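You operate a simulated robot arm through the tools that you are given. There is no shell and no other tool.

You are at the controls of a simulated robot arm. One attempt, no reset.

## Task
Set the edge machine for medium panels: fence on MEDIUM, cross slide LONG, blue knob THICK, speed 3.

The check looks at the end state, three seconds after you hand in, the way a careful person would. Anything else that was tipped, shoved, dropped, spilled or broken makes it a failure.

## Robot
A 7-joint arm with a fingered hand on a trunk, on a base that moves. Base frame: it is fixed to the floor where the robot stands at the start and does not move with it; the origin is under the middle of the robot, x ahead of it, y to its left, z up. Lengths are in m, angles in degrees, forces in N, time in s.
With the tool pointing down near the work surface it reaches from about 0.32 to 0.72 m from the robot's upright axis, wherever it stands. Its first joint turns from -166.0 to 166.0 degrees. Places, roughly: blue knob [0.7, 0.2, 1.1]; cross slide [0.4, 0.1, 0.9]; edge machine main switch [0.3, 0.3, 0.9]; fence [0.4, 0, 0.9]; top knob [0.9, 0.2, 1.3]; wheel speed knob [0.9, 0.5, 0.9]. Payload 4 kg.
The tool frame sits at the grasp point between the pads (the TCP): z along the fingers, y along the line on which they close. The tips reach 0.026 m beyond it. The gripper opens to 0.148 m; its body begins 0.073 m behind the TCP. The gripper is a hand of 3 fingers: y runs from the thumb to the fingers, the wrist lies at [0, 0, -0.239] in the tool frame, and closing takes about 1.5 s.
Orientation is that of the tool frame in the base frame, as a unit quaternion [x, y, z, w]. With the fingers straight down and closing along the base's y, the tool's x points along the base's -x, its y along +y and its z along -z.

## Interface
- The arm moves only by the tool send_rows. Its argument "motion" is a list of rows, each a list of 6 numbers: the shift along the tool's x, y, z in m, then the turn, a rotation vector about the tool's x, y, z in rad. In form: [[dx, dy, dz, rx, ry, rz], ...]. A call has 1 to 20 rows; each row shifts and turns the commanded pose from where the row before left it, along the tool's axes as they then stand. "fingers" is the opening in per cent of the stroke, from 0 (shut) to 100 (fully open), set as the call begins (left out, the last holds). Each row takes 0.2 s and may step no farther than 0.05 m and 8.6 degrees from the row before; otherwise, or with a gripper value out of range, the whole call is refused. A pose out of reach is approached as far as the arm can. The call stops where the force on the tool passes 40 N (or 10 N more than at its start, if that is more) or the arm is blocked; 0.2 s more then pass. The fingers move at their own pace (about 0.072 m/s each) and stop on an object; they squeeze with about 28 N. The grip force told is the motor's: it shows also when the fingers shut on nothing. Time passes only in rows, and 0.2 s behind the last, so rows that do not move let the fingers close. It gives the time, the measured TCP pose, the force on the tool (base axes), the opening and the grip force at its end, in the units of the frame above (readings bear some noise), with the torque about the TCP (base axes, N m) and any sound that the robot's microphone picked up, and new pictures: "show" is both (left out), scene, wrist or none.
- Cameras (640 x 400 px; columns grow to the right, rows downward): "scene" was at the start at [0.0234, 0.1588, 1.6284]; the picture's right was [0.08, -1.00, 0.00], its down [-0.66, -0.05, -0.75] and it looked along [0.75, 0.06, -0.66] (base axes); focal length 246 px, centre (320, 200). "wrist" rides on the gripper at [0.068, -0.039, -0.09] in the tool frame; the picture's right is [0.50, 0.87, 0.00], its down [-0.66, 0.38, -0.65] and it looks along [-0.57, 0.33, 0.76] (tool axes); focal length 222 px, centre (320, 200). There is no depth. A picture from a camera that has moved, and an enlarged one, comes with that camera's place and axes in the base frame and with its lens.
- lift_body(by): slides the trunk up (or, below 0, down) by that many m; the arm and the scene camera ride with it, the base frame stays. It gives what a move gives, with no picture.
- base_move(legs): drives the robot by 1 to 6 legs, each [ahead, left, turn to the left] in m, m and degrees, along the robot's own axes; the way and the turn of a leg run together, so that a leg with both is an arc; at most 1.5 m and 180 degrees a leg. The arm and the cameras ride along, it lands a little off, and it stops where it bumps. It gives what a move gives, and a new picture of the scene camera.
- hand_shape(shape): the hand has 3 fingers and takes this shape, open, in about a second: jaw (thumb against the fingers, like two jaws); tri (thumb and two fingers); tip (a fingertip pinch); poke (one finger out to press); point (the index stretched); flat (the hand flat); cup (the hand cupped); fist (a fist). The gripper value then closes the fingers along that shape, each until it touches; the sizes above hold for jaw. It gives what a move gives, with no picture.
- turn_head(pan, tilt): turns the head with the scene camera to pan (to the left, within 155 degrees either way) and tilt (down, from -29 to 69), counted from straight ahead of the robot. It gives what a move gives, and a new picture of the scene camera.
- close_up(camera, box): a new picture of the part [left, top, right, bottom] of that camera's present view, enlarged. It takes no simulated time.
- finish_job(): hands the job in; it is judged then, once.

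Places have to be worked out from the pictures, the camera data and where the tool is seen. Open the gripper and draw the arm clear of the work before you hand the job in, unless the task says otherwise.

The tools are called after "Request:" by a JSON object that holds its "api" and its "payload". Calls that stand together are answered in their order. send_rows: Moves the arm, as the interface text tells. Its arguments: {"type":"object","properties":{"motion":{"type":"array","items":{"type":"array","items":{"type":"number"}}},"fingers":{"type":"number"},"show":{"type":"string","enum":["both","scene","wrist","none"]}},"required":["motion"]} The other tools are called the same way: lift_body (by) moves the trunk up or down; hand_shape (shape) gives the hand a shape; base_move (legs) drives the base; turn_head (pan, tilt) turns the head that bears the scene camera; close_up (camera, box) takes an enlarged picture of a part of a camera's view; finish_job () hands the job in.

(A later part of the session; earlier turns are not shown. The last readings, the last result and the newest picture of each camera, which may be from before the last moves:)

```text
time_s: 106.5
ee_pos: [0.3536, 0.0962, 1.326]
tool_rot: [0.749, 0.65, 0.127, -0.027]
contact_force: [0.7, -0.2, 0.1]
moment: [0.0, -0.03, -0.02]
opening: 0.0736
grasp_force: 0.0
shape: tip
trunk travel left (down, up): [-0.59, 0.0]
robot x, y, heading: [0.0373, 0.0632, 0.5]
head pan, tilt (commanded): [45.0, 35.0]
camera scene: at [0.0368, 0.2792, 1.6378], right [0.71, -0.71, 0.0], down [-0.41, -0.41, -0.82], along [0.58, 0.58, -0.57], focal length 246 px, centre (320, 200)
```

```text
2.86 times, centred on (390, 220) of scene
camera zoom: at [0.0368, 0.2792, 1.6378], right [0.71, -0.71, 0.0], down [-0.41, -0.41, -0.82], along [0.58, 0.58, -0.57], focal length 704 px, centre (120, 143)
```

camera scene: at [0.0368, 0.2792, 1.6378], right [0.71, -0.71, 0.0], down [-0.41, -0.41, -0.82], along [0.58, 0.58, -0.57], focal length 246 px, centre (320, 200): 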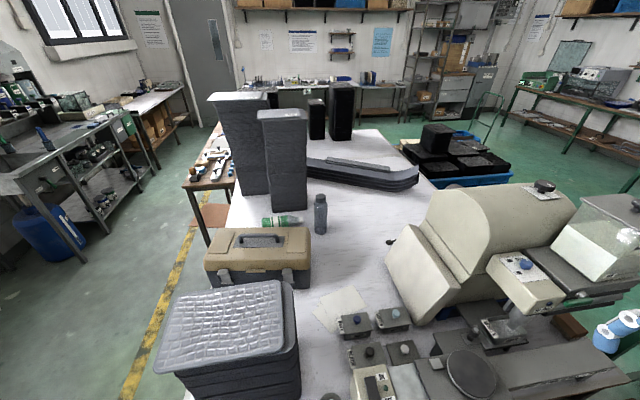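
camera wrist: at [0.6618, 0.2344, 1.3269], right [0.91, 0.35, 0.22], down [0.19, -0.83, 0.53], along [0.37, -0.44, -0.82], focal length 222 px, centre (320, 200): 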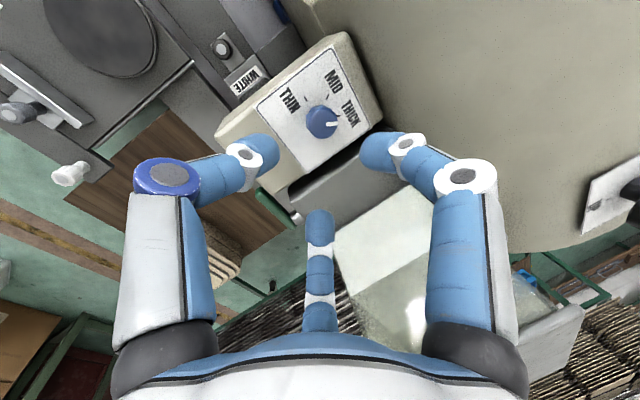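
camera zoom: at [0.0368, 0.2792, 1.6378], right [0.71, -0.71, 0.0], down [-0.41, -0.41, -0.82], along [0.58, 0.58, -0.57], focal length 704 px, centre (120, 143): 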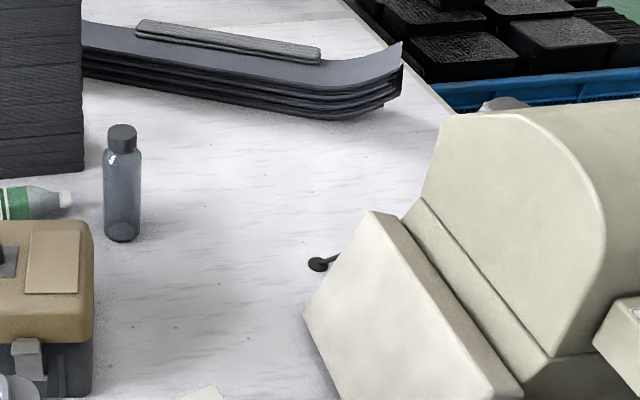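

That black item lies on the table surface, not the speed knob. I'll check behind and to the left before driving round the table's left and far end.

Request:
{"api": "turn_head", "payload": {"pan": 100, "tilt": 40}}

Request:
{"api": "turn_head", "payload": {"pan": 150, "tilt": 40}}

```text
time_s: 107.8
ee_pos: [0.354, 0.0967, 1.3267]
tool_rot: [0.749, 0.65, 0.126, -0.028]
contact_force: [0.3, -1.5, 0.3]
moment: [-0.02, -0.02, 0.01]
opening: 0.0735
grasp_force: 0.0
shape: tip
trunk travel left (down, up): [-0.59, 0.0]
robot x, y, heading: [0.0373, 0.0644, 0.1]
head pan, tilt (commanded): [100.0, 40.0]
camera scene: at [-0.0402, 0.3005, 1.6302], right [0.98, 0.17, 0.0], down [0.11, -0.63, -0.77], along [-0.13, 0.75, -0.64], focal length 246 px, centre (320, 200)
```

scene: 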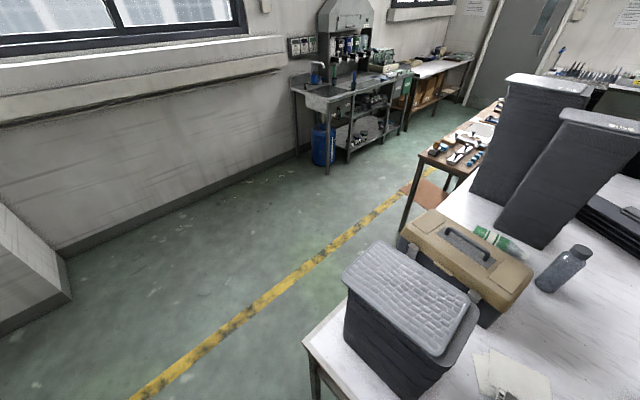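

```text
time_s: 108.9
ee_pos: [0.3545, 0.0963, 1.3268]
tool_rot: [0.749, 0.65, 0.126, -0.028]
contact_force: [0.1, 0.1, 0.7]
moment: [0.02, -0.02, -0.03]
opening: 0.0737
grasp_force: 0.0
shape: tip
trunk travel left (down, up): [-0.59, 0.0]
robot x, y, heading: [0.0382, 0.0598, -0.0]
head pan, tilt (commanded): [150.0, 40.0]
camera scene: at [-0.099, 0.2593, 1.6302], right [0.5, 0.87, 0.0], down [0.56, -0.32, -0.77], along [-0.66, 0.38, -0.64], focal length 246 px, centre (320, 200)
```

scene: 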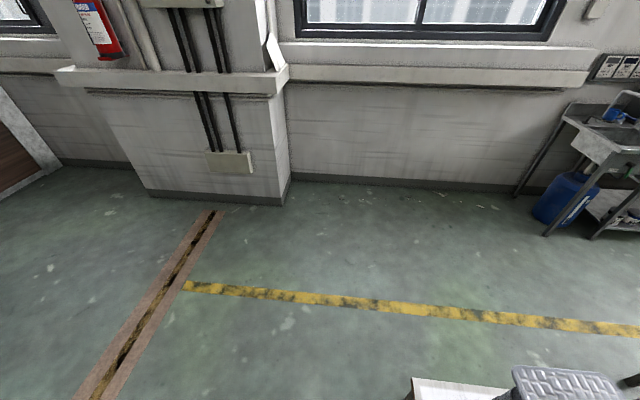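

Open floor behind and on the left aisle. I'll back off 0.6 m, turn to face along the table's length (52°), then sidestep into the aisle.

Request:
{"api": "base_move", "payload": {"legs": [[-0.6, 0, 0], [0, 0, 52]]}}

```text
time_s: 114.7
ee_pos: [-0.4026, 0.337, 1.3266]
tool_rot: [0.384, 0.914, 0.101, -0.08]
contact_force: [0.3, 0.3, -0.1]
moment: [0.02, -0.01, 0.01]
opening: 0.0734
grasp_force: 0.0
shape: tip
trunk travel left (down, up): [-0.59, 0.0]
robot x, y, heading: [-0.5687, 0.0635, 52.8]
head pan, tilt (commanded): [150.0, 40.0]
camera scene: at [-0.8069, 0.0761, 1.6302], right [-0.39, 0.92, 0.0], down [0.59, 0.25, -0.77], along [-0.71, -0.3, -0.64], focal length 246 px, centre (320, 200)
```

scene: 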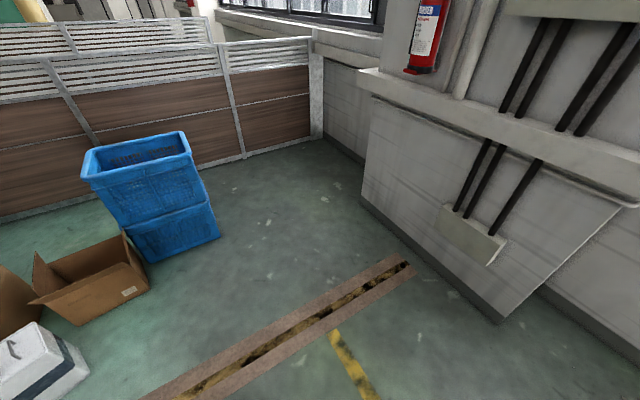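

Now sidestep left 0.9 m into the aisle, then look ahead.

Request:
{"api": "base_move", "payload": {"legs": [[0.25, 0.9, 0]]}}

Request:
{"api": "turn_head", "payload": {"pan": 0, "tilt": 40}}

```text
time_s: 119.6
ee_pos: [-0.9581, 1.0763, 1.3269]
tool_rot: [0.387, 0.913, 0.102, -0.079]
contact_force: [0.4, 0.3, 0.5]
moment: [-0.02, 0.0, -0.03]
opening: 0.0736
grasp_force: 0.1
shape: tip
trunk travel left (down, up): [-0.59, 0.0]
robot x, y, heading: [-1.124, 0.8063, 52.5]
head pan, tilt (commanded): [150.0, 40.0]
camera scene: at [-1.3627, 0.8185, 1.6302], right [-0.38, 0.92, 0.0], down [0.59, 0.24, -0.77], along [-0.71, -0.29, -0.64], focal length 246 px, centre (320, 200)
```

scene: 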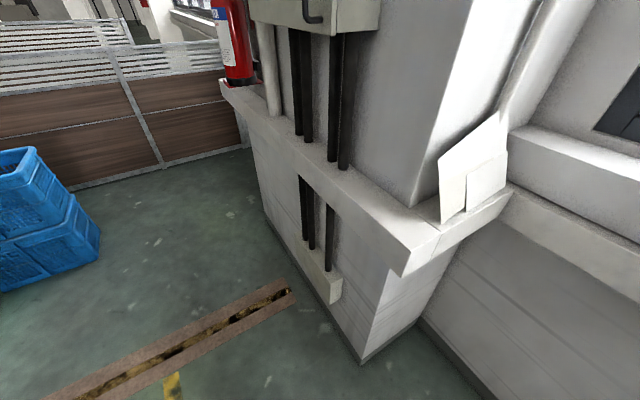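

```text
time_s: 121.9
ee_pos: [-0.9565, 1.0763, 1.3272]
tool_rot: [0.387, 0.913, 0.102, -0.08]
contact_force: [0.4, -0.9, 0.3]
moment: [0.0, -0.01, -0.01]
opening: 0.0736
grasp_force: 0.0
shape: tip
trunk travel left (down, up): [-0.59, 0.0]
robot x, y, heading: [-1.1225, 0.8032, 52.3]
head pan, tilt (commanded): [0.0, 40.0]
camera scene: at [-1.232, 0.9179, 1.6302], right [0.79, -0.61, 0.0], down [-0.39, -0.51, -0.77], along [0.47, 0.61, -0.64], focal length 246 px, centre (320, 200)
```

scene: 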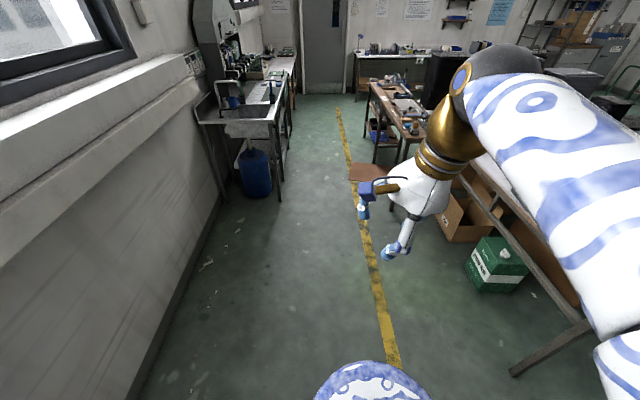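

The aisle is mostly clear but a brown board sticks out by the tool trolley. Zooming to judge the gap.

Request:
{"api": "close_up", "payload": {"camera": "scene", "box": [230, 80, 430, 230]}}

Request:
{"api": "turn_head", "payload": {"pan": 0, "tilt": 65}}

```text
2.67 times, centred on (330, 155) of scene
camera zoom: at [-1.232, 0.9179, 1.6302], right [0.79, -0.61, 0.0], down [-0.39, -0.51, -0.77], along [0.47, 0.61, -0.64], focal length 657 px, centre (293, 320)
```

zoom: 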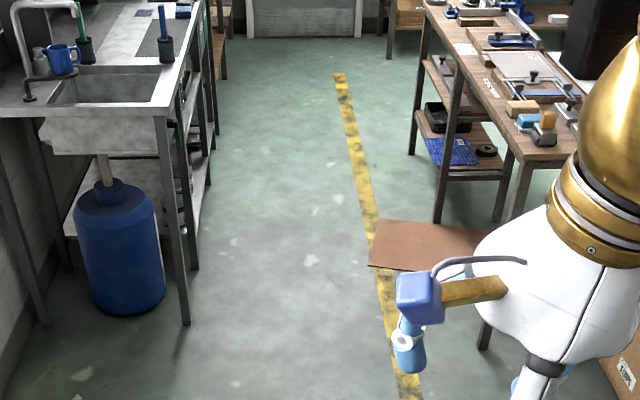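

```text
time_s: 122.8
ee_pos: [-0.9565, 1.0772, 1.3267]
tool_rot: [0.387, 0.913, 0.102, -0.08]
contact_force: [-0.1, 0.2, 0.4]
moment: [0.01, -0.02, -0.01]
opening: 0.0734
grasp_force: 0.1
shape: tip
trunk travel left (down, up): [-0.59, 0.0]
robot x, y, heading: [-1.1236, 0.8055, 52.5]
head pan, tilt (commanded): [0.0, 65.0]
camera scene: at [-1.2468, 0.8987, 1.598], right [0.79, -0.61, 0.0], down [-0.55, -0.72, -0.42], along [0.26, 0.34, -0.91], focal length 246 px, centre (320, 200)
```

scene: 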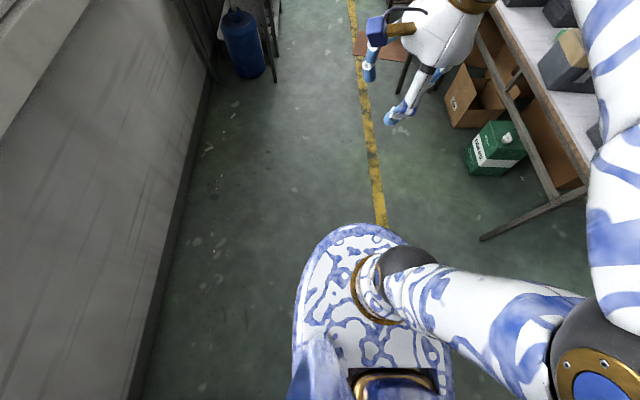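

The brown sheet is cardboard on the floor with its left edge near e≈-1.23 m; the sink legs are at e≈-1.95, leaving ~0.7 m. I'll advance to just before it and look again.

Request:
{"api": "base_move", "payload": {"legs": [[1.0, 0.2, 0]]}}

Request:
{"api": "turn_head", "payload": {"pan": 0, "tilt": 52}}

```text
time_s: 128.0
ee_pos: [-0.5065, 1.9793, 1.3277]
tool_rot: [0.389, 0.912, 0.102, -0.08]
contact_force: [0.1, -0.6, -0.4]
moment: [0.0, 0.05, 0.01]
opening: 0.0736
grasp_force: 0.0
shape: tip
trunk travel left (down, up): [-0.59, 0.0]
robot x, y, heading: [-0.6803, 1.7096, 52.0]
head pan, tilt (commanded): [0.0, 65.0]
camera scene: at [-0.7984, 1.8035, 1.5979], right [0.79, -0.61, 0.0], down [-0.56, -0.71, -0.42], along [0.26, 0.33, -0.91], focal length 246 px, centre (320, 200)
```

scene: 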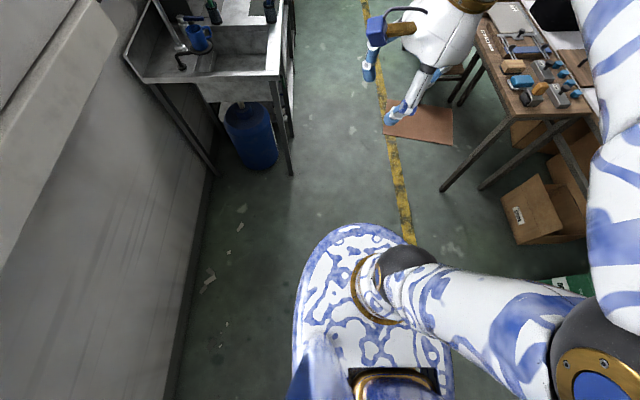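

```text
time_s: 128.8
ee_pos: [-0.5089, 1.98, 1.3269]
tool_rot: [0.39, 0.912, 0.102, -0.08]
contact_force: [-0.6, -0.3, -0.1]
moment: [0.01, 0.01, 0.0]
opening: 0.0736
grasp_force: 0.1
shape: tip
trunk travel left (down, up): [-0.59, 0.0]
robot x, y, heading: [-0.6763, 1.7098, 52.0]
head pan, tilt (commanded): [0.0, 52.0]
camera scene: at [-0.7896, 1.8147, 1.6133], right [0.79, -0.61, 0.0], down [-0.48, -0.62, -0.62], along [0.38, 0.49, -0.79], focal length 246 px, centre (320, 200)
```

scene: 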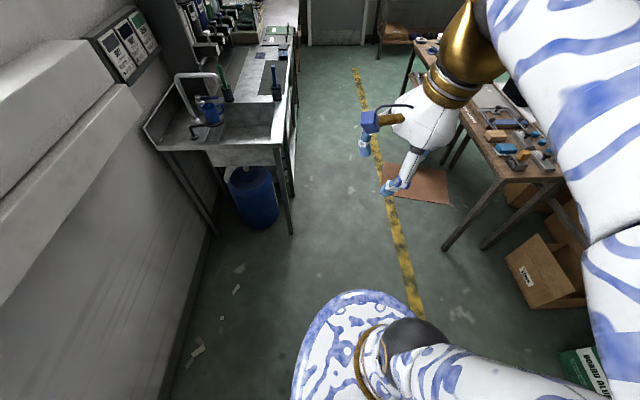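

I'll use the wrist camera to see the actual base footprint on the floor before threading the gap.

Request:
{"api": "send_rows", "payload": {"motion": [[0, 0, 0, 0, 0, 0]], "show": "wrist"}}

```text
time_s: 129.2
ee_pos: [-0.509, 1.9795, 1.3263]
tool_rot: [0.389, 0.912, 0.102, -0.081]
contact_force: [-0.6, 0.5, -0.1]
moment: [-0.01, 0.01, 0.0]
opening: 0.0735
grasp_force: 0.0
shape: tip
trunk travel left (down, up): [-0.59, 0.0]
robot x, y, heading: [-0.6818, 1.7073, 52.0]
head pan, tilt (commanded): [0.0, 52.0]
camera wrist: at [-0.5762, 1.979, 1.4255], right [0.29, 0.93, 0.22], down [0.77, -0.36, 0.53], along [0.57, 0.02, -0.82], focal length 222 px, centre (320, 200)
```

wrist: 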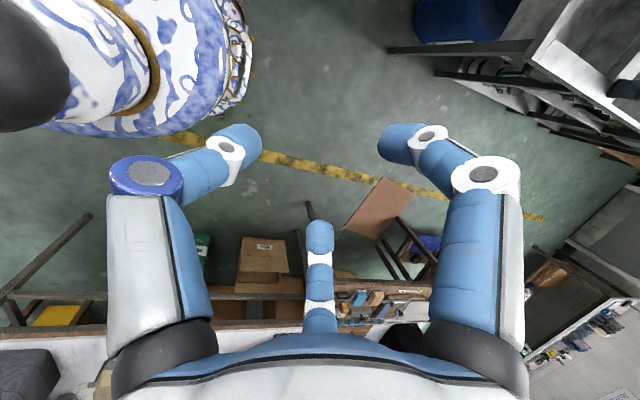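

The base radius is about 0.26 m, so the 0.70 m gap leaves ~8 cm each side. Driving straight through its middle, in two legs.

Request:
{"api": "base_move", "payload": {"legs": [[0.75, -0.02, 0]]}}

```text
time_s: 133.2
ee_pos: [-0.0298, 2.5582, 1.3275]
tool_rot: [0.39, 0.912, 0.102, -0.08]
contact_force: [0.4, 0.0, 0.3]
moment: [0.02, 0.01, 0.0]
opening: 0.0737
grasp_force: 0.0
shape: tip
trunk travel left (down, up): [-0.59, 0.0]
robot x, y, heading: [-0.2017, 2.2864, 52.0]
head pan, tilt (commanded): [0.0, 52.0]
camera scene: at [-0.3118, 2.3941, 1.6134], right [0.79, -0.62, 0.0], down [-0.49, -0.62, -0.62], along [0.38, 0.48, -0.79], focal length 246 px, centre (320, 200)
```

scene: 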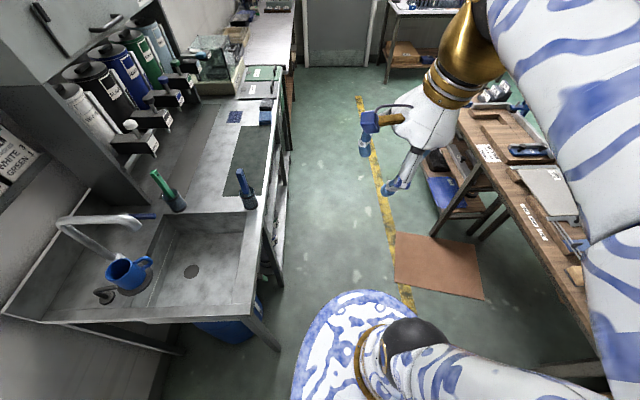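

Centred well. Continuing straight ahead another 1.25 m past the cardboard and the table's far end.

Request:
{"api": "base_move", "payload": {"legs": [[1.25, 0.0, 0]]}}

Request:
{"api": "turn_head", "payload": {"pan": -80, "tilt": 35}}

```text
time_s: 139.6
ee_pos: [0.763, 3.5373, 1.3272]
tool_rot: [0.4, 0.907, 0.103, -0.079]
contact_force: [-0.4, 0.2, 0.3]
moment: [-0.03, 0.04, 0.03]
opening: 0.0737
grasp_force: 0.1
shape: tip
trunk travel left (down, up): [-0.59, 0.0]
robot x, y, heading: [0.5835, 3.2722, 50.9]
head pan, tilt (commanded): [0.0, 52.0]
camera scene: at [0.4769, 3.3802, 1.6134], right [0.77, -0.63, 0.0], down [-0.5, -0.61, -0.62], along [0.39, 0.48, -0.79], focal length 246 px, centre (320, 200)
```

scene: 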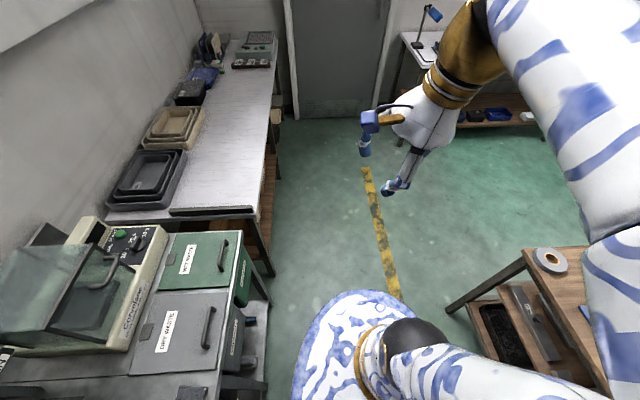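

```text
time_s: 141.1
ee_pos: [0.7628, 3.539, 1.3261]
tool_rot: [0.4, 0.907, 0.103, -0.079]
contact_force: [-0.1, 0.3, 0.2]
moment: [-0.03, 0.03, 0.01]
opening: 0.0735
grasp_force: 0.1
shape: tip
trunk travel left (down, up): [-0.59, 0.0]
robot x, y, heading: [0.5896, 3.2741, 50.6]
head pan, tilt (commanded): [-80.0, 35.0]
camera scene: at [0.506, 3.2788, 1.6378], right [-0.49, -0.87, 0.0], down [-0.5, 0.28, -0.82], along [0.71, -0.4, -0.57], focal length 246 px, centre (320, 200)
```

scene: 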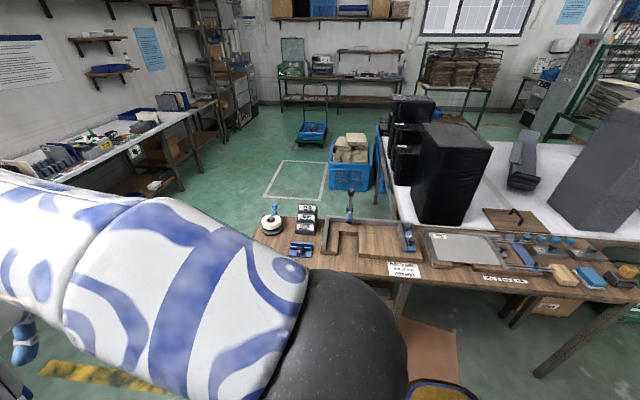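

I'm past the cardboard at the far-left corner. The tool bench ends near n≈3.35, so I'll go ahead 0.8 m, then sidestep right 1.3 m and look at what lies beyond the table's far end.

Request:
{"api": "base_move", "payload": {"legs": [[0.82, 0, 1.3], [0, -1.3, 0]]}}

Request:
{"api": "turn_head", "payload": {"pan": -110, "tilt": 35}}

```text
time_s: 151.6
ee_pos: [2.2918, 3.3799, 1.3264]
tool_rot: [0.393, 0.91, 0.102, -0.08]
contact_force: [-0.5, 0.0, 0.7]
moment: [0.0, 0.0, -0.01]
opening: 0.0734
grasp_force: 0.1
shape: tip
trunk travel left (down, up): [-0.59, 0.0]
robot x, y, heading: [2.1193, 3.1098, 51.9]
head pan, tilt (commanded): [-80.0, 35.0]
camera scene: at [2.0398, 3.1163, 1.6378], right [-0.48, -0.88, 0.0], down [-0.5, 0.27, -0.82], along [0.72, -0.39, -0.57], focal length 246 px, centre (320, 200)
```

scene: 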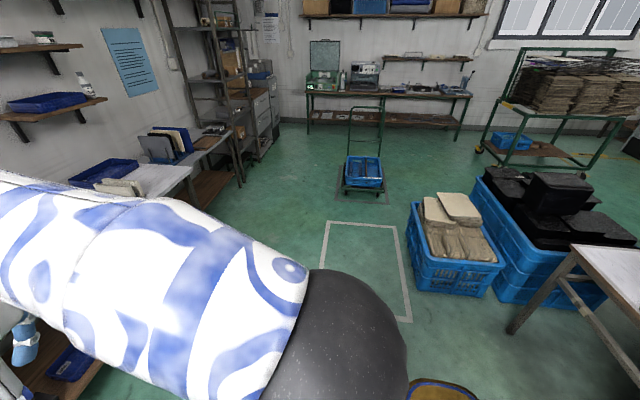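

```text
time_s: 152.6
ee_pos: [2.291, 3.3798, 1.326]
tool_rot: [0.393, 0.91, 0.102, -0.08]
contact_force: [-0.8, 0.0, -0.7]
moment: [-0.03, 0.02, 0.04]
opening: 0.0737
grasp_force: 0.0
shape: tip
trunk travel left (down, up): [-0.59, 0.0]
robot x, y, heading: [2.1172, 3.1084, 51.8]
head pan, tilt (commanded): [-110.0, 35.0]
camera scene: at [2.0083, 3.0833, 1.6378], right [-0.85, -0.52, 0.0], down [-0.3, 0.49, -0.82], along [0.43, -0.7, -0.57], focal length 246 px, centre (320, 200)
```

scene: 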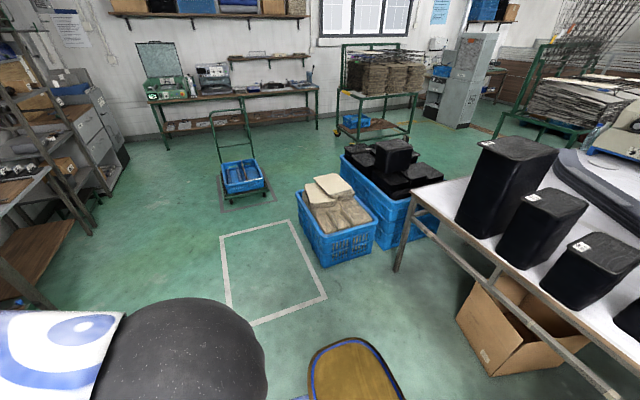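

Two crates stand against the table's far-right corner, so I'll have to go round their outer side. Moving further right at n≈3.75 to see the space beyond them.

Request:
{"api": "base_move", "payload": {"legs": [[0.05, -0.9, 0]]}}

Request:
{"api": "turn_head", "payload": {"pan": -130, "tilt": 40}}

```text
time_s: 157.3
ee_pos: [3.0206, 2.8643, 1.3274]
tool_rot: [0.393, 0.91, 0.103, -0.08]
contact_force: [0.4, 0.0, -0.8]
moment: [-0.02, 0.01, 0.03]
opening: 0.0737
grasp_force: 0.0
shape: tip
trunk travel left (down, up): [-0.59, 0.0]
robot x, y, heading: [2.8493, 2.5976, 51.6]
head pan, tilt (commanded): [-110.0, 35.0]
camera scene: at [2.7377, 2.5683, 1.6378], right [-0.85, -0.52, 0.0], down [-0.3, 0.49, -0.82], along [0.43, -0.7, -0.57], focal length 246 px, centre (320, 200)
```

scene: 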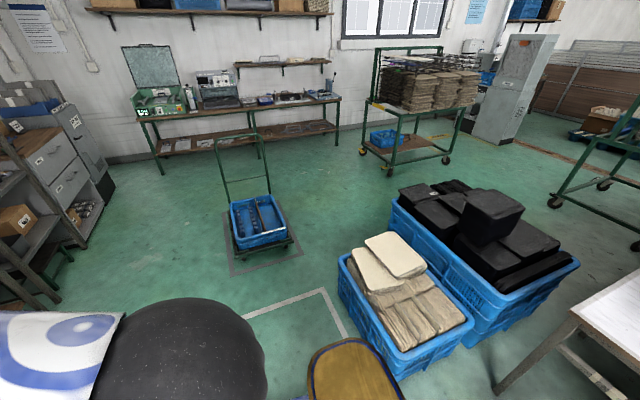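

```text
time_s: 158.1
ee_pos: [3.0216, 2.865, 1.3269]
tool_rot: [0.394, 0.91, 0.103, -0.08]
contact_force: [-0.4, -0.5, -0.3]
moment: [0.01, 0.0, 0.03]
opening: 0.0735
grasp_force: 0.1
shape: tip
trunk travel left (down, up): [-0.59, 0.0]
robot x, y, heading: [2.8496, 2.5975, 51.9]
head pan, tilt (commanded): [-130.0, 40.0]
camera scene: at [2.7084, 2.5603, 1.6302], right [-0.98, -0.2, 0.0], down [-0.13, 0.63, -0.77], along [0.15, -0.75, -0.64], focal length 246 px, centre (320, 200)
```

scene: 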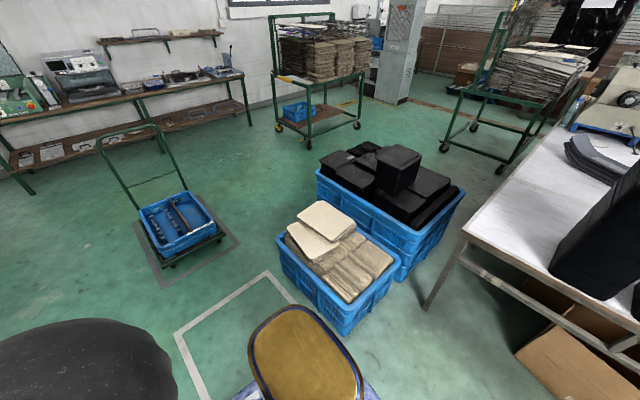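

The mats crate and the hand truck leave too narrow a gap (~0.4 m), so I need to pass round the hand truck's far side. I'll look at the space toward the back wall first.

Request:
{"api": "turn_head", "payload": {"pan": -70, "tilt": 40}}

Request:
{"api": "turn_head", "payload": {"pan": -20, "tilt": 40}}

```text
time_s: 159.4
ee_pos: [3.0218, 2.8636, 1.3275]
tool_rot: [0.394, 0.91, 0.102, -0.079]
contact_force: [-0.6, -0.1, 0.9]
moment: [-0.01, -0.03, -0.01]
opening: 0.0734
grasp_force: 0.0
shape: tip
trunk travel left (down, up): [-0.59, 0.0]
robot x, y, heading: [2.8493, 2.5948, 51.5]
head pan, tilt (commanded): [-70.0, 40.0]
camera scene: at [2.772, 2.6166, 1.6302], right [-0.32, -0.95, 0.0], down [-0.61, 0.2, -0.77], along [0.73, -0.24, -0.64], focal length 246 px, centre (320, 200)
```

scene: 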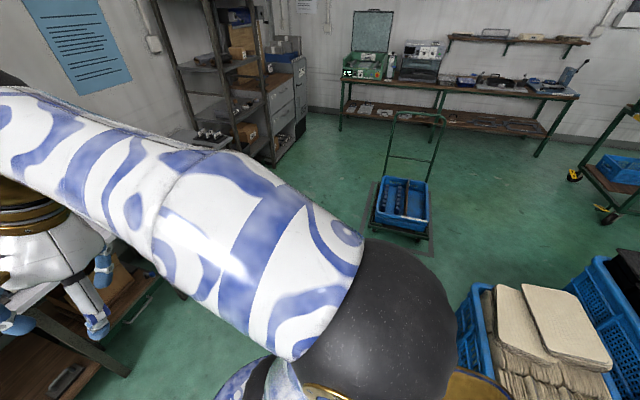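

```text
time_s: 160.6
ee_pos: [3.0222, 2.8659, 1.3263]
tool_rot: [0.394, 0.91, 0.102, -0.08]
contact_force: [-0.3, -1.0, -0.2]
moment: [0.0, -0.01, 0.02]
opening: 0.0735
grasp_force: 0.0
shape: tip
trunk travel left (down, up): [-0.59, 0.0]
robot x, y, heading: [2.8442, 2.595, 51.4]
head pan, tilt (commanded): [-20.0, 40.0]
camera scene: at [2.7639, 2.688, 1.6302], right [0.52, -0.85, 0.0], down [-0.55, -0.34, -0.77], along [0.65, 0.4, -0.64], focal length 246 px, centre (320, 200)
```

scene: 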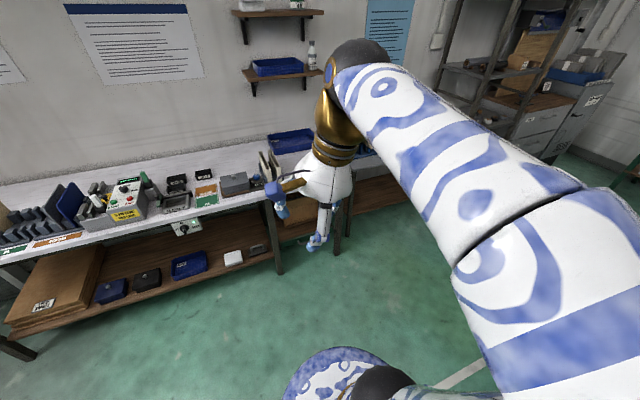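

Corridor past the hand truck along the back bench is ~0.85 m wide. I'll turn right 90° so the hand leads along the corridor, shift to its middle, then drive along it.

Request:
{"api": "base_move", "payload": {"legs": [[0, 0, -89.6]]}}

Request:
{"api": "turn_head", "payload": {"pan": 0, "tilt": 40}}

```text
time_s: 164.7
ee_pos: [3.1224, 2.4306, 1.3273]
tool_rot: [0.916, 0.38, 0.129, 0.013]
contact_force: [0.1, -0.7, -0.4]
moment: [-0.01, 0.04, -0.02]
opening: 0.0735
grasp_force: 0.0
shape: tip
trunk travel left (down, up): [-0.59, 0.0]
robot x, y, heading: [2.8487, 2.5927, -36.6]
head pan, tilt (commanded): [-20.0, 40.0]
camera scene: at [2.9354, 2.6828, 1.6302], right [-0.83, -0.55, 0.0], down [-0.35, 0.54, -0.77], along [0.42, -0.64, -0.64], focal length 246 px, centre (320, 200)
```

scene: 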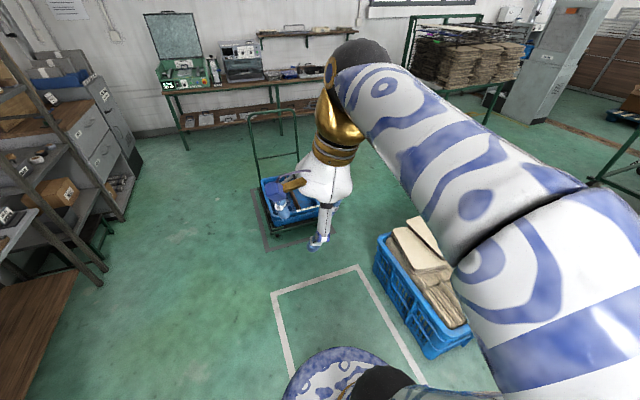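

```text
time_s: 165.6
ee_pos: [3.1224, 2.4302, 1.3271]
tool_rot: [0.915, 0.381, 0.13, 0.013]
contact_force: [0.5, -1.0, -0.6]
moment: [0.0, 0.02, -0.03]
opening: 0.0737
grasp_force: 0.0
shape: tip
trunk travel left (down, up): [-0.59, 0.0]
robot x, y, heading: [2.8424, 2.5956, -36.6]
head pan, tilt (commanded): [0.0, 40.0]
camera scene: at [2.9568, 2.7031, 1.6302], right [-0.6, -0.8, 0.0], down [-0.52, 0.38, -0.77], along [0.62, -0.46, -0.64], focal length 246 px, centre (320, 200)
```

scene: 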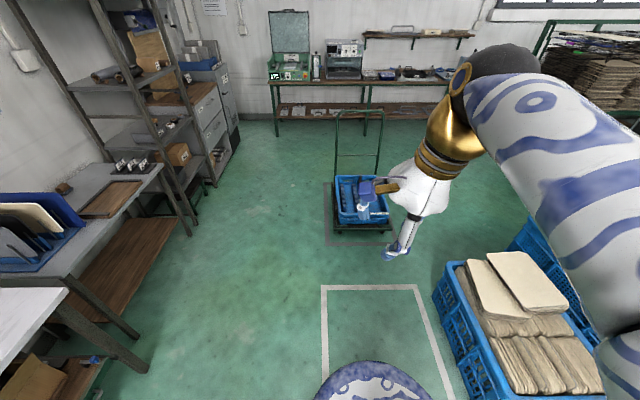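

Corridor measured: hand truck edge n≈3.93, bench edge n≈4.9. I'll align to -38°, shift left to n≈4.4, and go ahead in two legs to e≈3.5.

Request:
{"api": "base_move", "payload": {"legs": [[0, 0, -1.4], [0.2, 0.6, 0], [1.4, 0, 0], [1.2, 0, 0]]}}

Request:
{"api": "turn_head", "payload": {"pan": -90, "tilt": 40}}

```text
time_s: 181.7
ee_pos: [5.6854, 1.1336, 1.3264]
tool_rot: [0.921, 0.367, 0.129, 0.016]
contact_force: [0.3, -0.3, 0.0]
moment: [0.01, 0.01, 0.03]
opening: 0.0736
grasp_force: 0.1
shape: tip
trunk travel left (down, up): [-0.59, 0.0]
robot x, y, heading: [5.4161, 1.3115, -38.4]
head pan, tilt (commanded): [0.0, 40.0]
camera scene: at [5.5284, 1.411, 1.6302], right [-0.62, -0.79, 0.0], down [-0.5, 0.4, -0.77], along [0.6, -0.47, -0.64], focal length 246 px, centre (320, 200)
```

scene: 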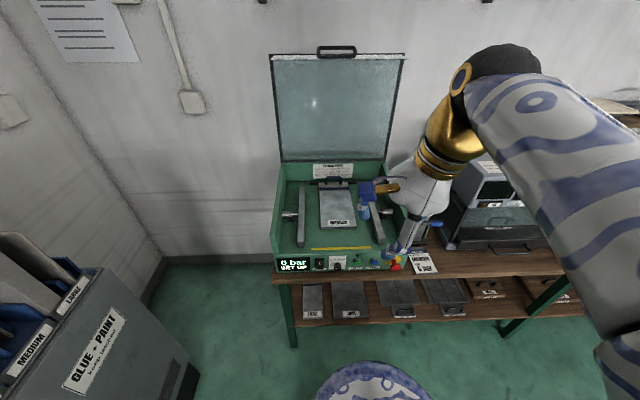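

```text
time_s: 183.4
ee_pos: [5.6849, 1.1347, 1.3264]
tool_rot: [0.921, 0.366, 0.129, 0.015]
contact_force: [-0.2, -1.1, 0.3]
moment: [0.0, -0.02, -0.01]
opening: 0.0735
grasp_force: 0.1
shape: tip
trunk travel left (down, up): [-0.59, 0.0]
robot x, y, heading: [5.4168, 1.3066, -38.4]
head pan, tilt (commanded): [-90.0, 40.0]
camera scene: at [5.4089, 1.397, 1.6302], right [-0.79, 0.62, 0.0], down [0.4, 0.51, -0.77], along [-0.47, -0.6, -0.64], focal length 246 px, centre (320, 200)
```

scene: 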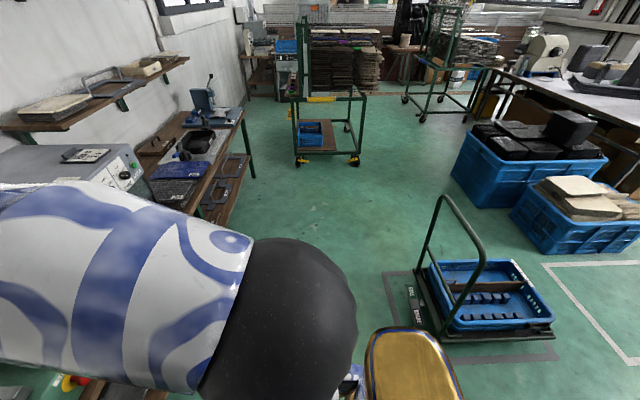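

The floor between the crates, the brown cart and the rack is clear. I'll go round: sidestep right (toward the machine) past the hand truck, then back and right again into the open floor behind the machine.

Request:
{"api": "base_move", "payload": {"legs": [[0, -1.5, 0], [0, -0.3, 0], [-1.06, -0.12, 0]]}}

Request:
{"api": "turn_head", "payload": {"pan": -110, "tilt": 40}}

```text
time_s: 197.6
ee_pos: [3.6527, 0.2736, 1.3263]
tool_rot: [0.922, 0.365, 0.13, 0.015]
contact_force: [0.4, -0.4, 0.4]
moment: [-0.04, 0.01, 0.0]
opening: 0.0734
grasp_force: 0.0
shape: tip
trunk travel left (down, up): [-0.59, 0.0]
robot x, y, heading: [3.3837, 0.447, -38.3]
head pan, tilt (commanded): [-90.0, 40.0]
camera scene: at [3.3776, 0.5376, 1.6302], right [-0.78, 0.62, 0.0], down [0.4, 0.5, -0.77], along [-0.48, -0.6, -0.64], focal length 246 px, centre (320, 200)
```

scene: 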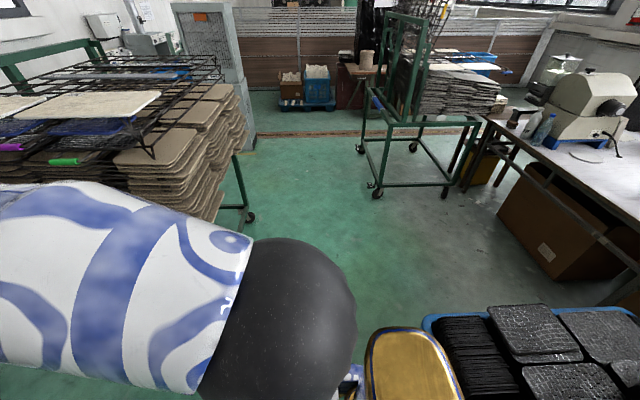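

```text
time_s: 198.5
ee_pos: [3.6528, 0.2733, 1.3259]
tool_rot: [0.922, 0.366, 0.129, 0.016]
contact_force: [-0.1, -0.7, -0.1]
moment: [0.0, 0.0, 0.0]
opening: 0.0736
grasp_force: 0.0
shape: tip
trunk travel left (down, up): [-0.59, 0.0]
robot x, y, heading: [3.3847, 0.4504, -38.8]
head pan, tilt (commanded): [-110.0, 40.0]
camera scene: at [3.3583, 0.5595, 1.6302], right [-0.52, 0.85, 0.0], down [0.55, 0.34, -0.77], along [-0.65, -0.4, -0.64], focal length 246 px, centre (320, 200)
```

scene: 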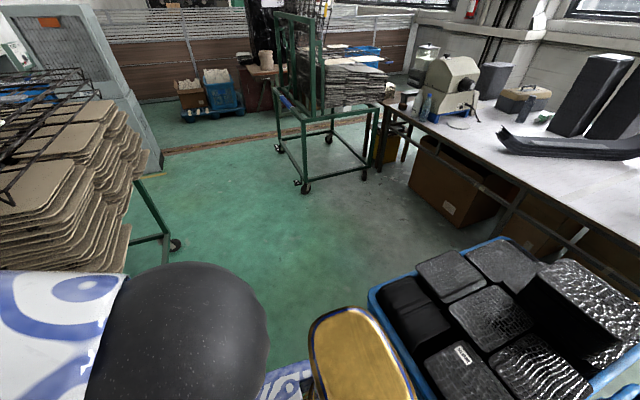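

Now I see the back of the machine on the table. Zooming in on it to find the wheel speed knob.

Request:
{"api": "close_up", "payload": {"camera": "scene", "box": [390, 40, 510, 140]}}

Request:
{"api": "close_up", "payload": {"camera": "scene", "box": [425, 75, 485, 135]}}

```text
4.00 times, centred on (450, 90) of scene
camera zoom: at [3.3583, 0.5595, 1.6302], right [-0.52, 0.85, 0.0], down [0.55, 0.34, -0.77], along [-0.65, -0.4, -0.64], focal length 986 px, centre (-200, 640)
```

zoom: 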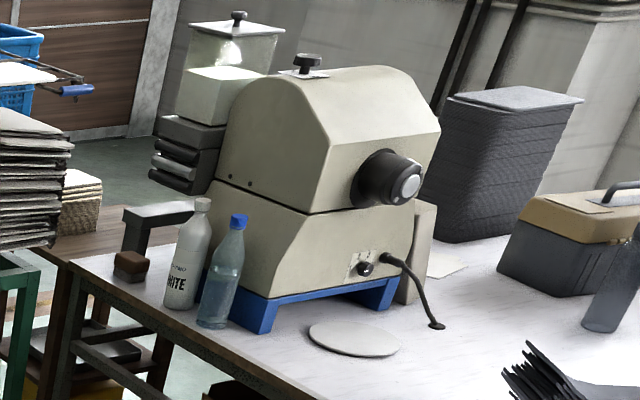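

```text
6.67 times, centred on (455, 105) of scene
camera zoom: at [3.3583, 0.5595, 1.6302], right [-0.52, 0.85, 0.0], down [0.55, 0.34, -0.77], along [-0.65, -0.4, -0.64], focal length 1643 px, centre (-580, 833)
```

zoom: 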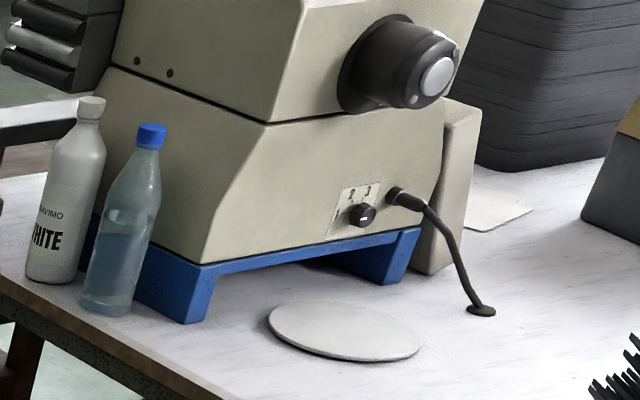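

Found it: a small black knob on the machine's back face (label with numbers), axis horizontal, below the motor. I'll drive into the open floor behind the machine and turn to face the table.

Request:
{"api": "base_move", "payload": {"legs": [[-0.15, -1.2, 0], [0, 0, 180]]}}

Request:
{"api": "turn_head", "payload": {"pan": 0, "tilt": 35}}

```text
time_s: 211.9
ee_pos: [2.2575, -0.2241, 1.3275]
tool_rot: [-0.357, 0.925, 0.017, -0.129]
contact_force: [-0.6, 0.1, 0.7]
moment: [0.02, 0.03, 0.04]
opening: 0.0736
grasp_force: 0.1
shape: tip
trunk travel left (down, up): [-0.59, 0.0]
robot x, y, heading: [2.5197, -0.4008, 140.2]
head pan, tilt (commanded): [-110.0, 40.0]
camera scene: at [2.5455, -0.5133, 1.6302], right [0.51, -0.86, 0.0], down [-0.55, -0.33, -0.77], along [0.66, 0.39, -0.64], focal length 246 px, centre (320, 200)
```

scene: 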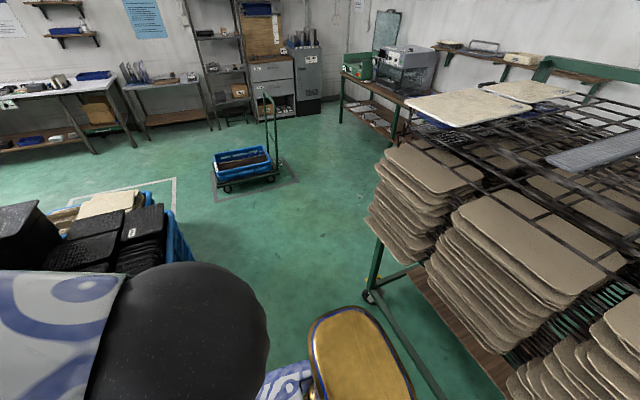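

```text
time_s: 213.8
ee_pos: [2.258, -0.2239, 1.3269]
tool_rot: [-0.357, 0.925, 0.017, -0.129]
contact_force: [0.5, -0.4, -0.1]
moment: [0.0, 0.01, 0.0]
opening: 0.0735
grasp_force: 0.1
shape: tip
trunk travel left (down, up): [-0.59, 0.0]
robot x, y, heading: [2.5247, -0.4016, 140.4]
head pan, tilt (commanded): [0.0, 35.0]
camera scene: at [2.4044, -0.5002, 1.6378], right [0.64, 0.77, 0.0], down [0.44, -0.37, -0.82], along [-0.63, 0.52, -0.57], focal length 246 px, centre (320, 200)
```

scene: 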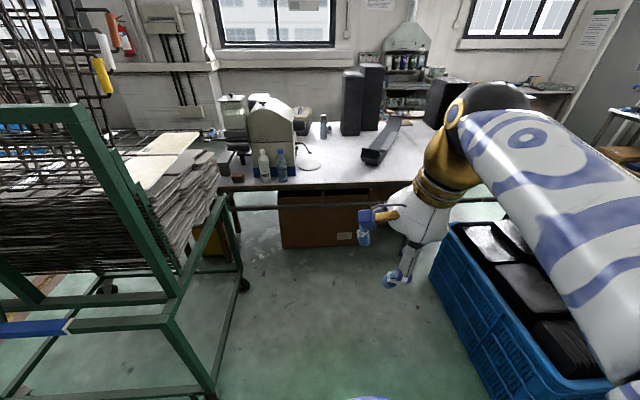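

Clear floor between rack (n≈0.53) and crate (n≈2.0). Table top is at z≈0.775 with its right edge near e≈0.82. Zooming on the machine's back from here.

Request:
{"api": "close_up", "payload": {"camera": "scene", "box": [230, 85, 350, 195]}}

Request:
{"api": "close_up", "payload": {"camera": "scene", "box": [270, 125, 330, 180]}}

```text
3.64 times, centred on (290, 140) of scene
camera zoom: at [2.4044, -0.5002, 1.6378], right [0.64, 0.77, 0.0], down [0.44, -0.37, -0.82], along [-0.63, 0.52, -0.57], focal length 896 px, centre (429, 418)
```

zoom: 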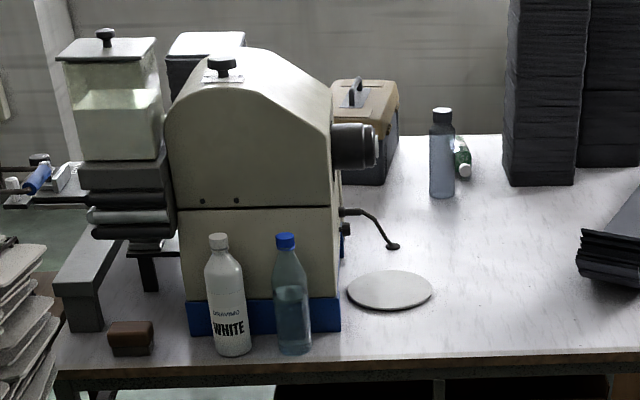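

```text
7.27 times, centred on (300, 152) of scene
camera zoom: at [2.4044, -0.5002, 1.6378], right [0.64, 0.77, 0.0], down [0.44, -0.37, -0.82], along [-0.63, 0.52, -0.57], focal length 1792 px, centre (466, 546)
```

zoom: 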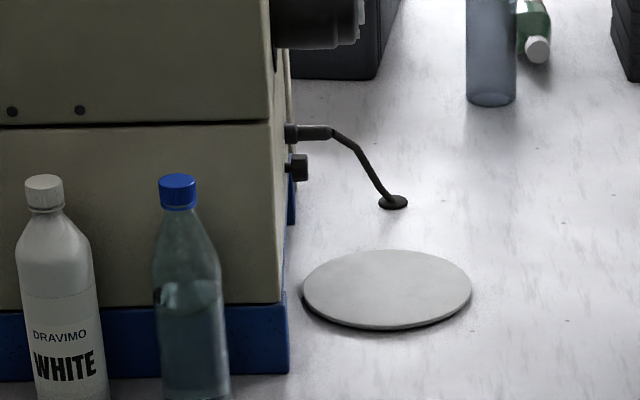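

The speed knob's outer end is at about (0.927, 0.493, 0.884), axis pointing out of the back face, with a cable gland just beside it and the motor above. I'll drive ahead toward the table's right edge, stopping short to check clearance.

Request:
{"api": "base_move", "payload": {"legs": [[0, 0, 1.6], [0.8, 0, 0]]}}

Request:
{"api": "turn_head", "payload": {"pan": 0, "tilt": 60}}

```text
time_s: 218.4
ee_pos: [1.6242, 0.263, 1.326]
tool_rot: [-0.368, 0.921, 0.016, -0.129]
contact_force: [0.0, 0.4, 0.0]
moment: [0.03, -0.02, -0.04]
opening: 0.0735
grasp_force: 0.1
shape: tip
trunk travel left (down, up): [-0.59, 0.0]
robot x, y, heading: [1.8953, 0.0892, 141.6]
head pan, tilt (commanded): [0.0, 35.0]
camera scene: at [1.7782, -0.011, 1.6378], right [0.62, 0.79, 0.0], down [0.45, -0.35, -0.82], along [-0.64, 0.51, -0.57], focal length 246 px, centre (320, 200)
```

scene: 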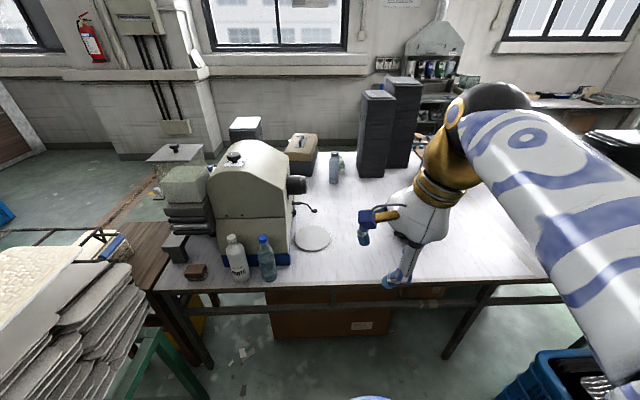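

```text
time_s: 219.3
ee_pos: [1.624, 0.2613, 1.3277]
tool_rot: [-0.368, 0.921, 0.015, -0.129]
contact_force: [0.3, -0.6, 0.3]
moment: [-0.03, 0.0, 0.04]
opening: 0.0736
grasp_force: 0.1
shape: tip
trunk travel left (down, up): [-0.59, 0.0]
robot x, y, heading: [1.8968, 0.0878, 142.0]
head pan, tilt (commanded): [0.0, 60.0]
camera scene: at [1.7953, -0.0244, 1.6035], right [0.62, 0.79, 0.0], down [0.68, -0.53, -0.5], along [-0.39, 0.31, -0.87], focal length 246 px, centre (320, 200)
```

scene: 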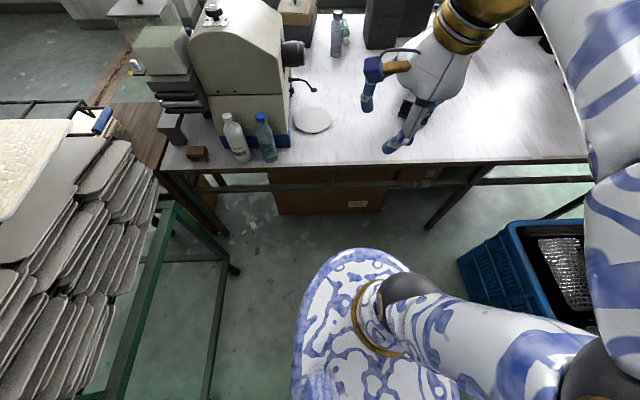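

At e≈1.44 now; the table edge is e≈0.78 and my base radius ~0.26, so I can advance about 0.3 m. Then I'll pitch the hand toward the back face while still high.

Request:
{"api": "base_move", "payload": {"legs": [[0.3, 0, 0]]}}

Request:
{"api": "turn_head", "payload": {"pan": 20, "tilt": 50}}

```text
time_s: 221.4
ee_pos: [1.3819, 0.4478, 1.3268]
tool_rot: [-0.37, 0.92, 0.015, -0.128]
contact_force: [-0.1, 0.6, 0.3]
moment: [-0.02, 0.01, 0.01]
opening: 0.0737
grasp_force: 0.1
shape: tip
trunk travel left (down, up): [-0.59, 0.0]
robot x, y, heading: [1.6577, 0.2748, 141.8]
head pan, tilt (commanded): [0.0, 60.0]
camera scene: at [1.5553, 0.1635, 1.6035], right [0.62, 0.79, 0.0], down [0.68, -0.53, -0.5], along [-0.39, 0.31, -0.87], focal length 246 px, centre (320, 200)
```

scene: 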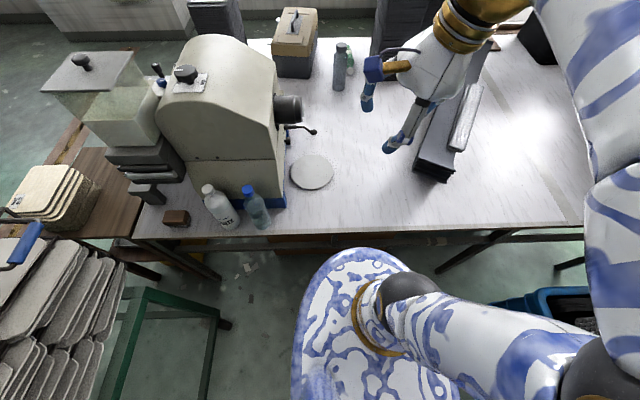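

```text
time_s: 222.2
ee_pos: [1.3839, 0.4489, 1.3259]
tool_rot: [-0.369, 0.92, 0.015, -0.13]
contact_force: [-1.0, -0.2, -0.7]
moment: [0.02, 0.02, 0.01]
opening: 0.0737
grasp_force: 0.0
shape: tip
trunk travel left (down, up): [-0.59, 0.0]
robot x, y, heading: [1.6542, 0.2797, 141.8]
head pan, tilt (commanded): [20.0, 50.0]
camera scene: at [1.5352, 0.1457, 1.616], right [0.31, 0.95, 0.0], down [0.73, -0.24, -0.64], along [-0.61, 0.2, -0.77], focal length 246 px, centre (320, 200)
```

scene: 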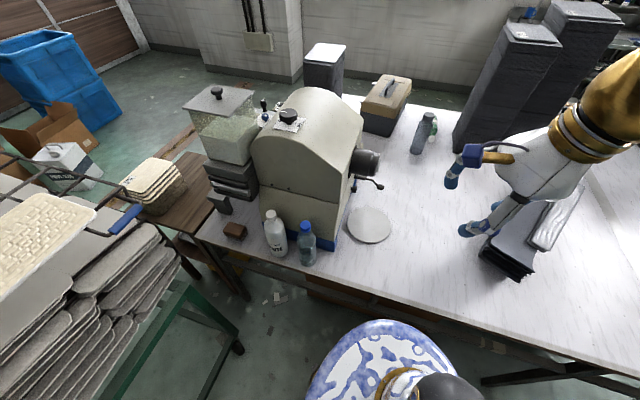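

Robot is at e≈1.13, n≈1.24. Now I pitch the hand about 66° to point toward the machine's back face (slightly downward), plus a 30° roll so one finger is on top.

Request:
{"api": "send_rows", "payload": {"motion": [[0, 0, 0, 0.0265, 0.1422, -0.0033], [0, 0, 0, 0.0265, 0.1422, -0.0033], [0, 0, 0, 0.0265, 0.1422, -0.0033], [0, 0, 0, 0.0265, 0.1422, -0.0033], [0, 0, 0, 0.0265, 0.1422, -0.0033], [0, 0, 0, 0.0265, 0.1422, -0.0033], [0, 0, 0, 0.0265, 0.1422, -0.0033], [0, 0, 0, 0.0265, 0.1422, -0.0033], [0, 0, 0, 0, 0, -0.131], [0, 0, 0, 0, 0, -0.131], [0, 0, 0, 0, 0, -0.131], [0, 0, 0, 0, 0, -0.131], [0, 0, 0, 0, 0, 0]], "fingers": 36, "show": "both"}}

```text
time_s: 225.0
ee_pos: [1.3839, 0.4482, 1.3267]
tool_rot: [0.512, -0.585, 0.12, 0.617]
contact_force: [-0.4, -0.2, 0.1]
moment: [0.0, 0.01, -0.02]
opening: 0.0536
grasp_force: 0.2
shape: tip
trunk travel left (down, up): [-0.59, 0.0]
robot x, y, heading: [1.6527, 0.28, 141.9]
head pan, tilt (commanded): [20.0, 50.0]
camera scene: at [1.5352, 0.1458, 1.616], right [0.31, 0.95, 0.0], down [0.73, -0.24, -0.64], along [-0.61, 0.2, -0.77], focal length 246 px, centre (320, 200)
camera wrist: at [1.4868, 0.4727, 1.3844], right [-0.5, 0.16, 0.85], down [-0.08, 0.97, -0.23], along [-0.86, -0.18, -0.48], focal length 222 px, centre (320, 200)
```

scene: 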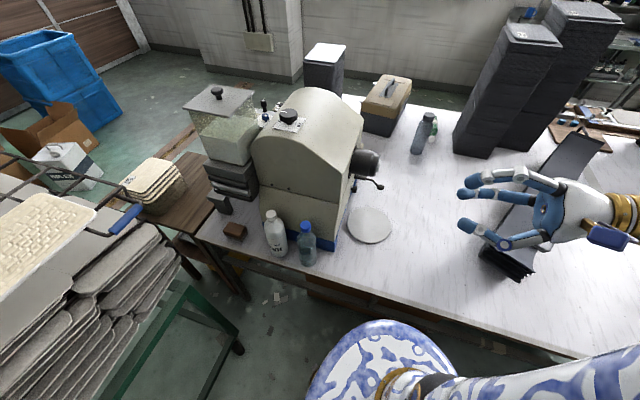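
wrist: 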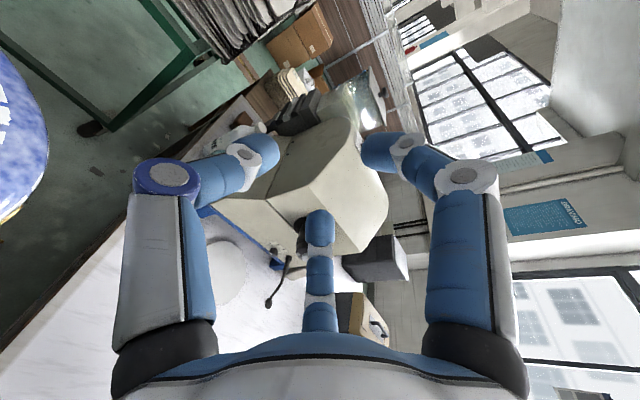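

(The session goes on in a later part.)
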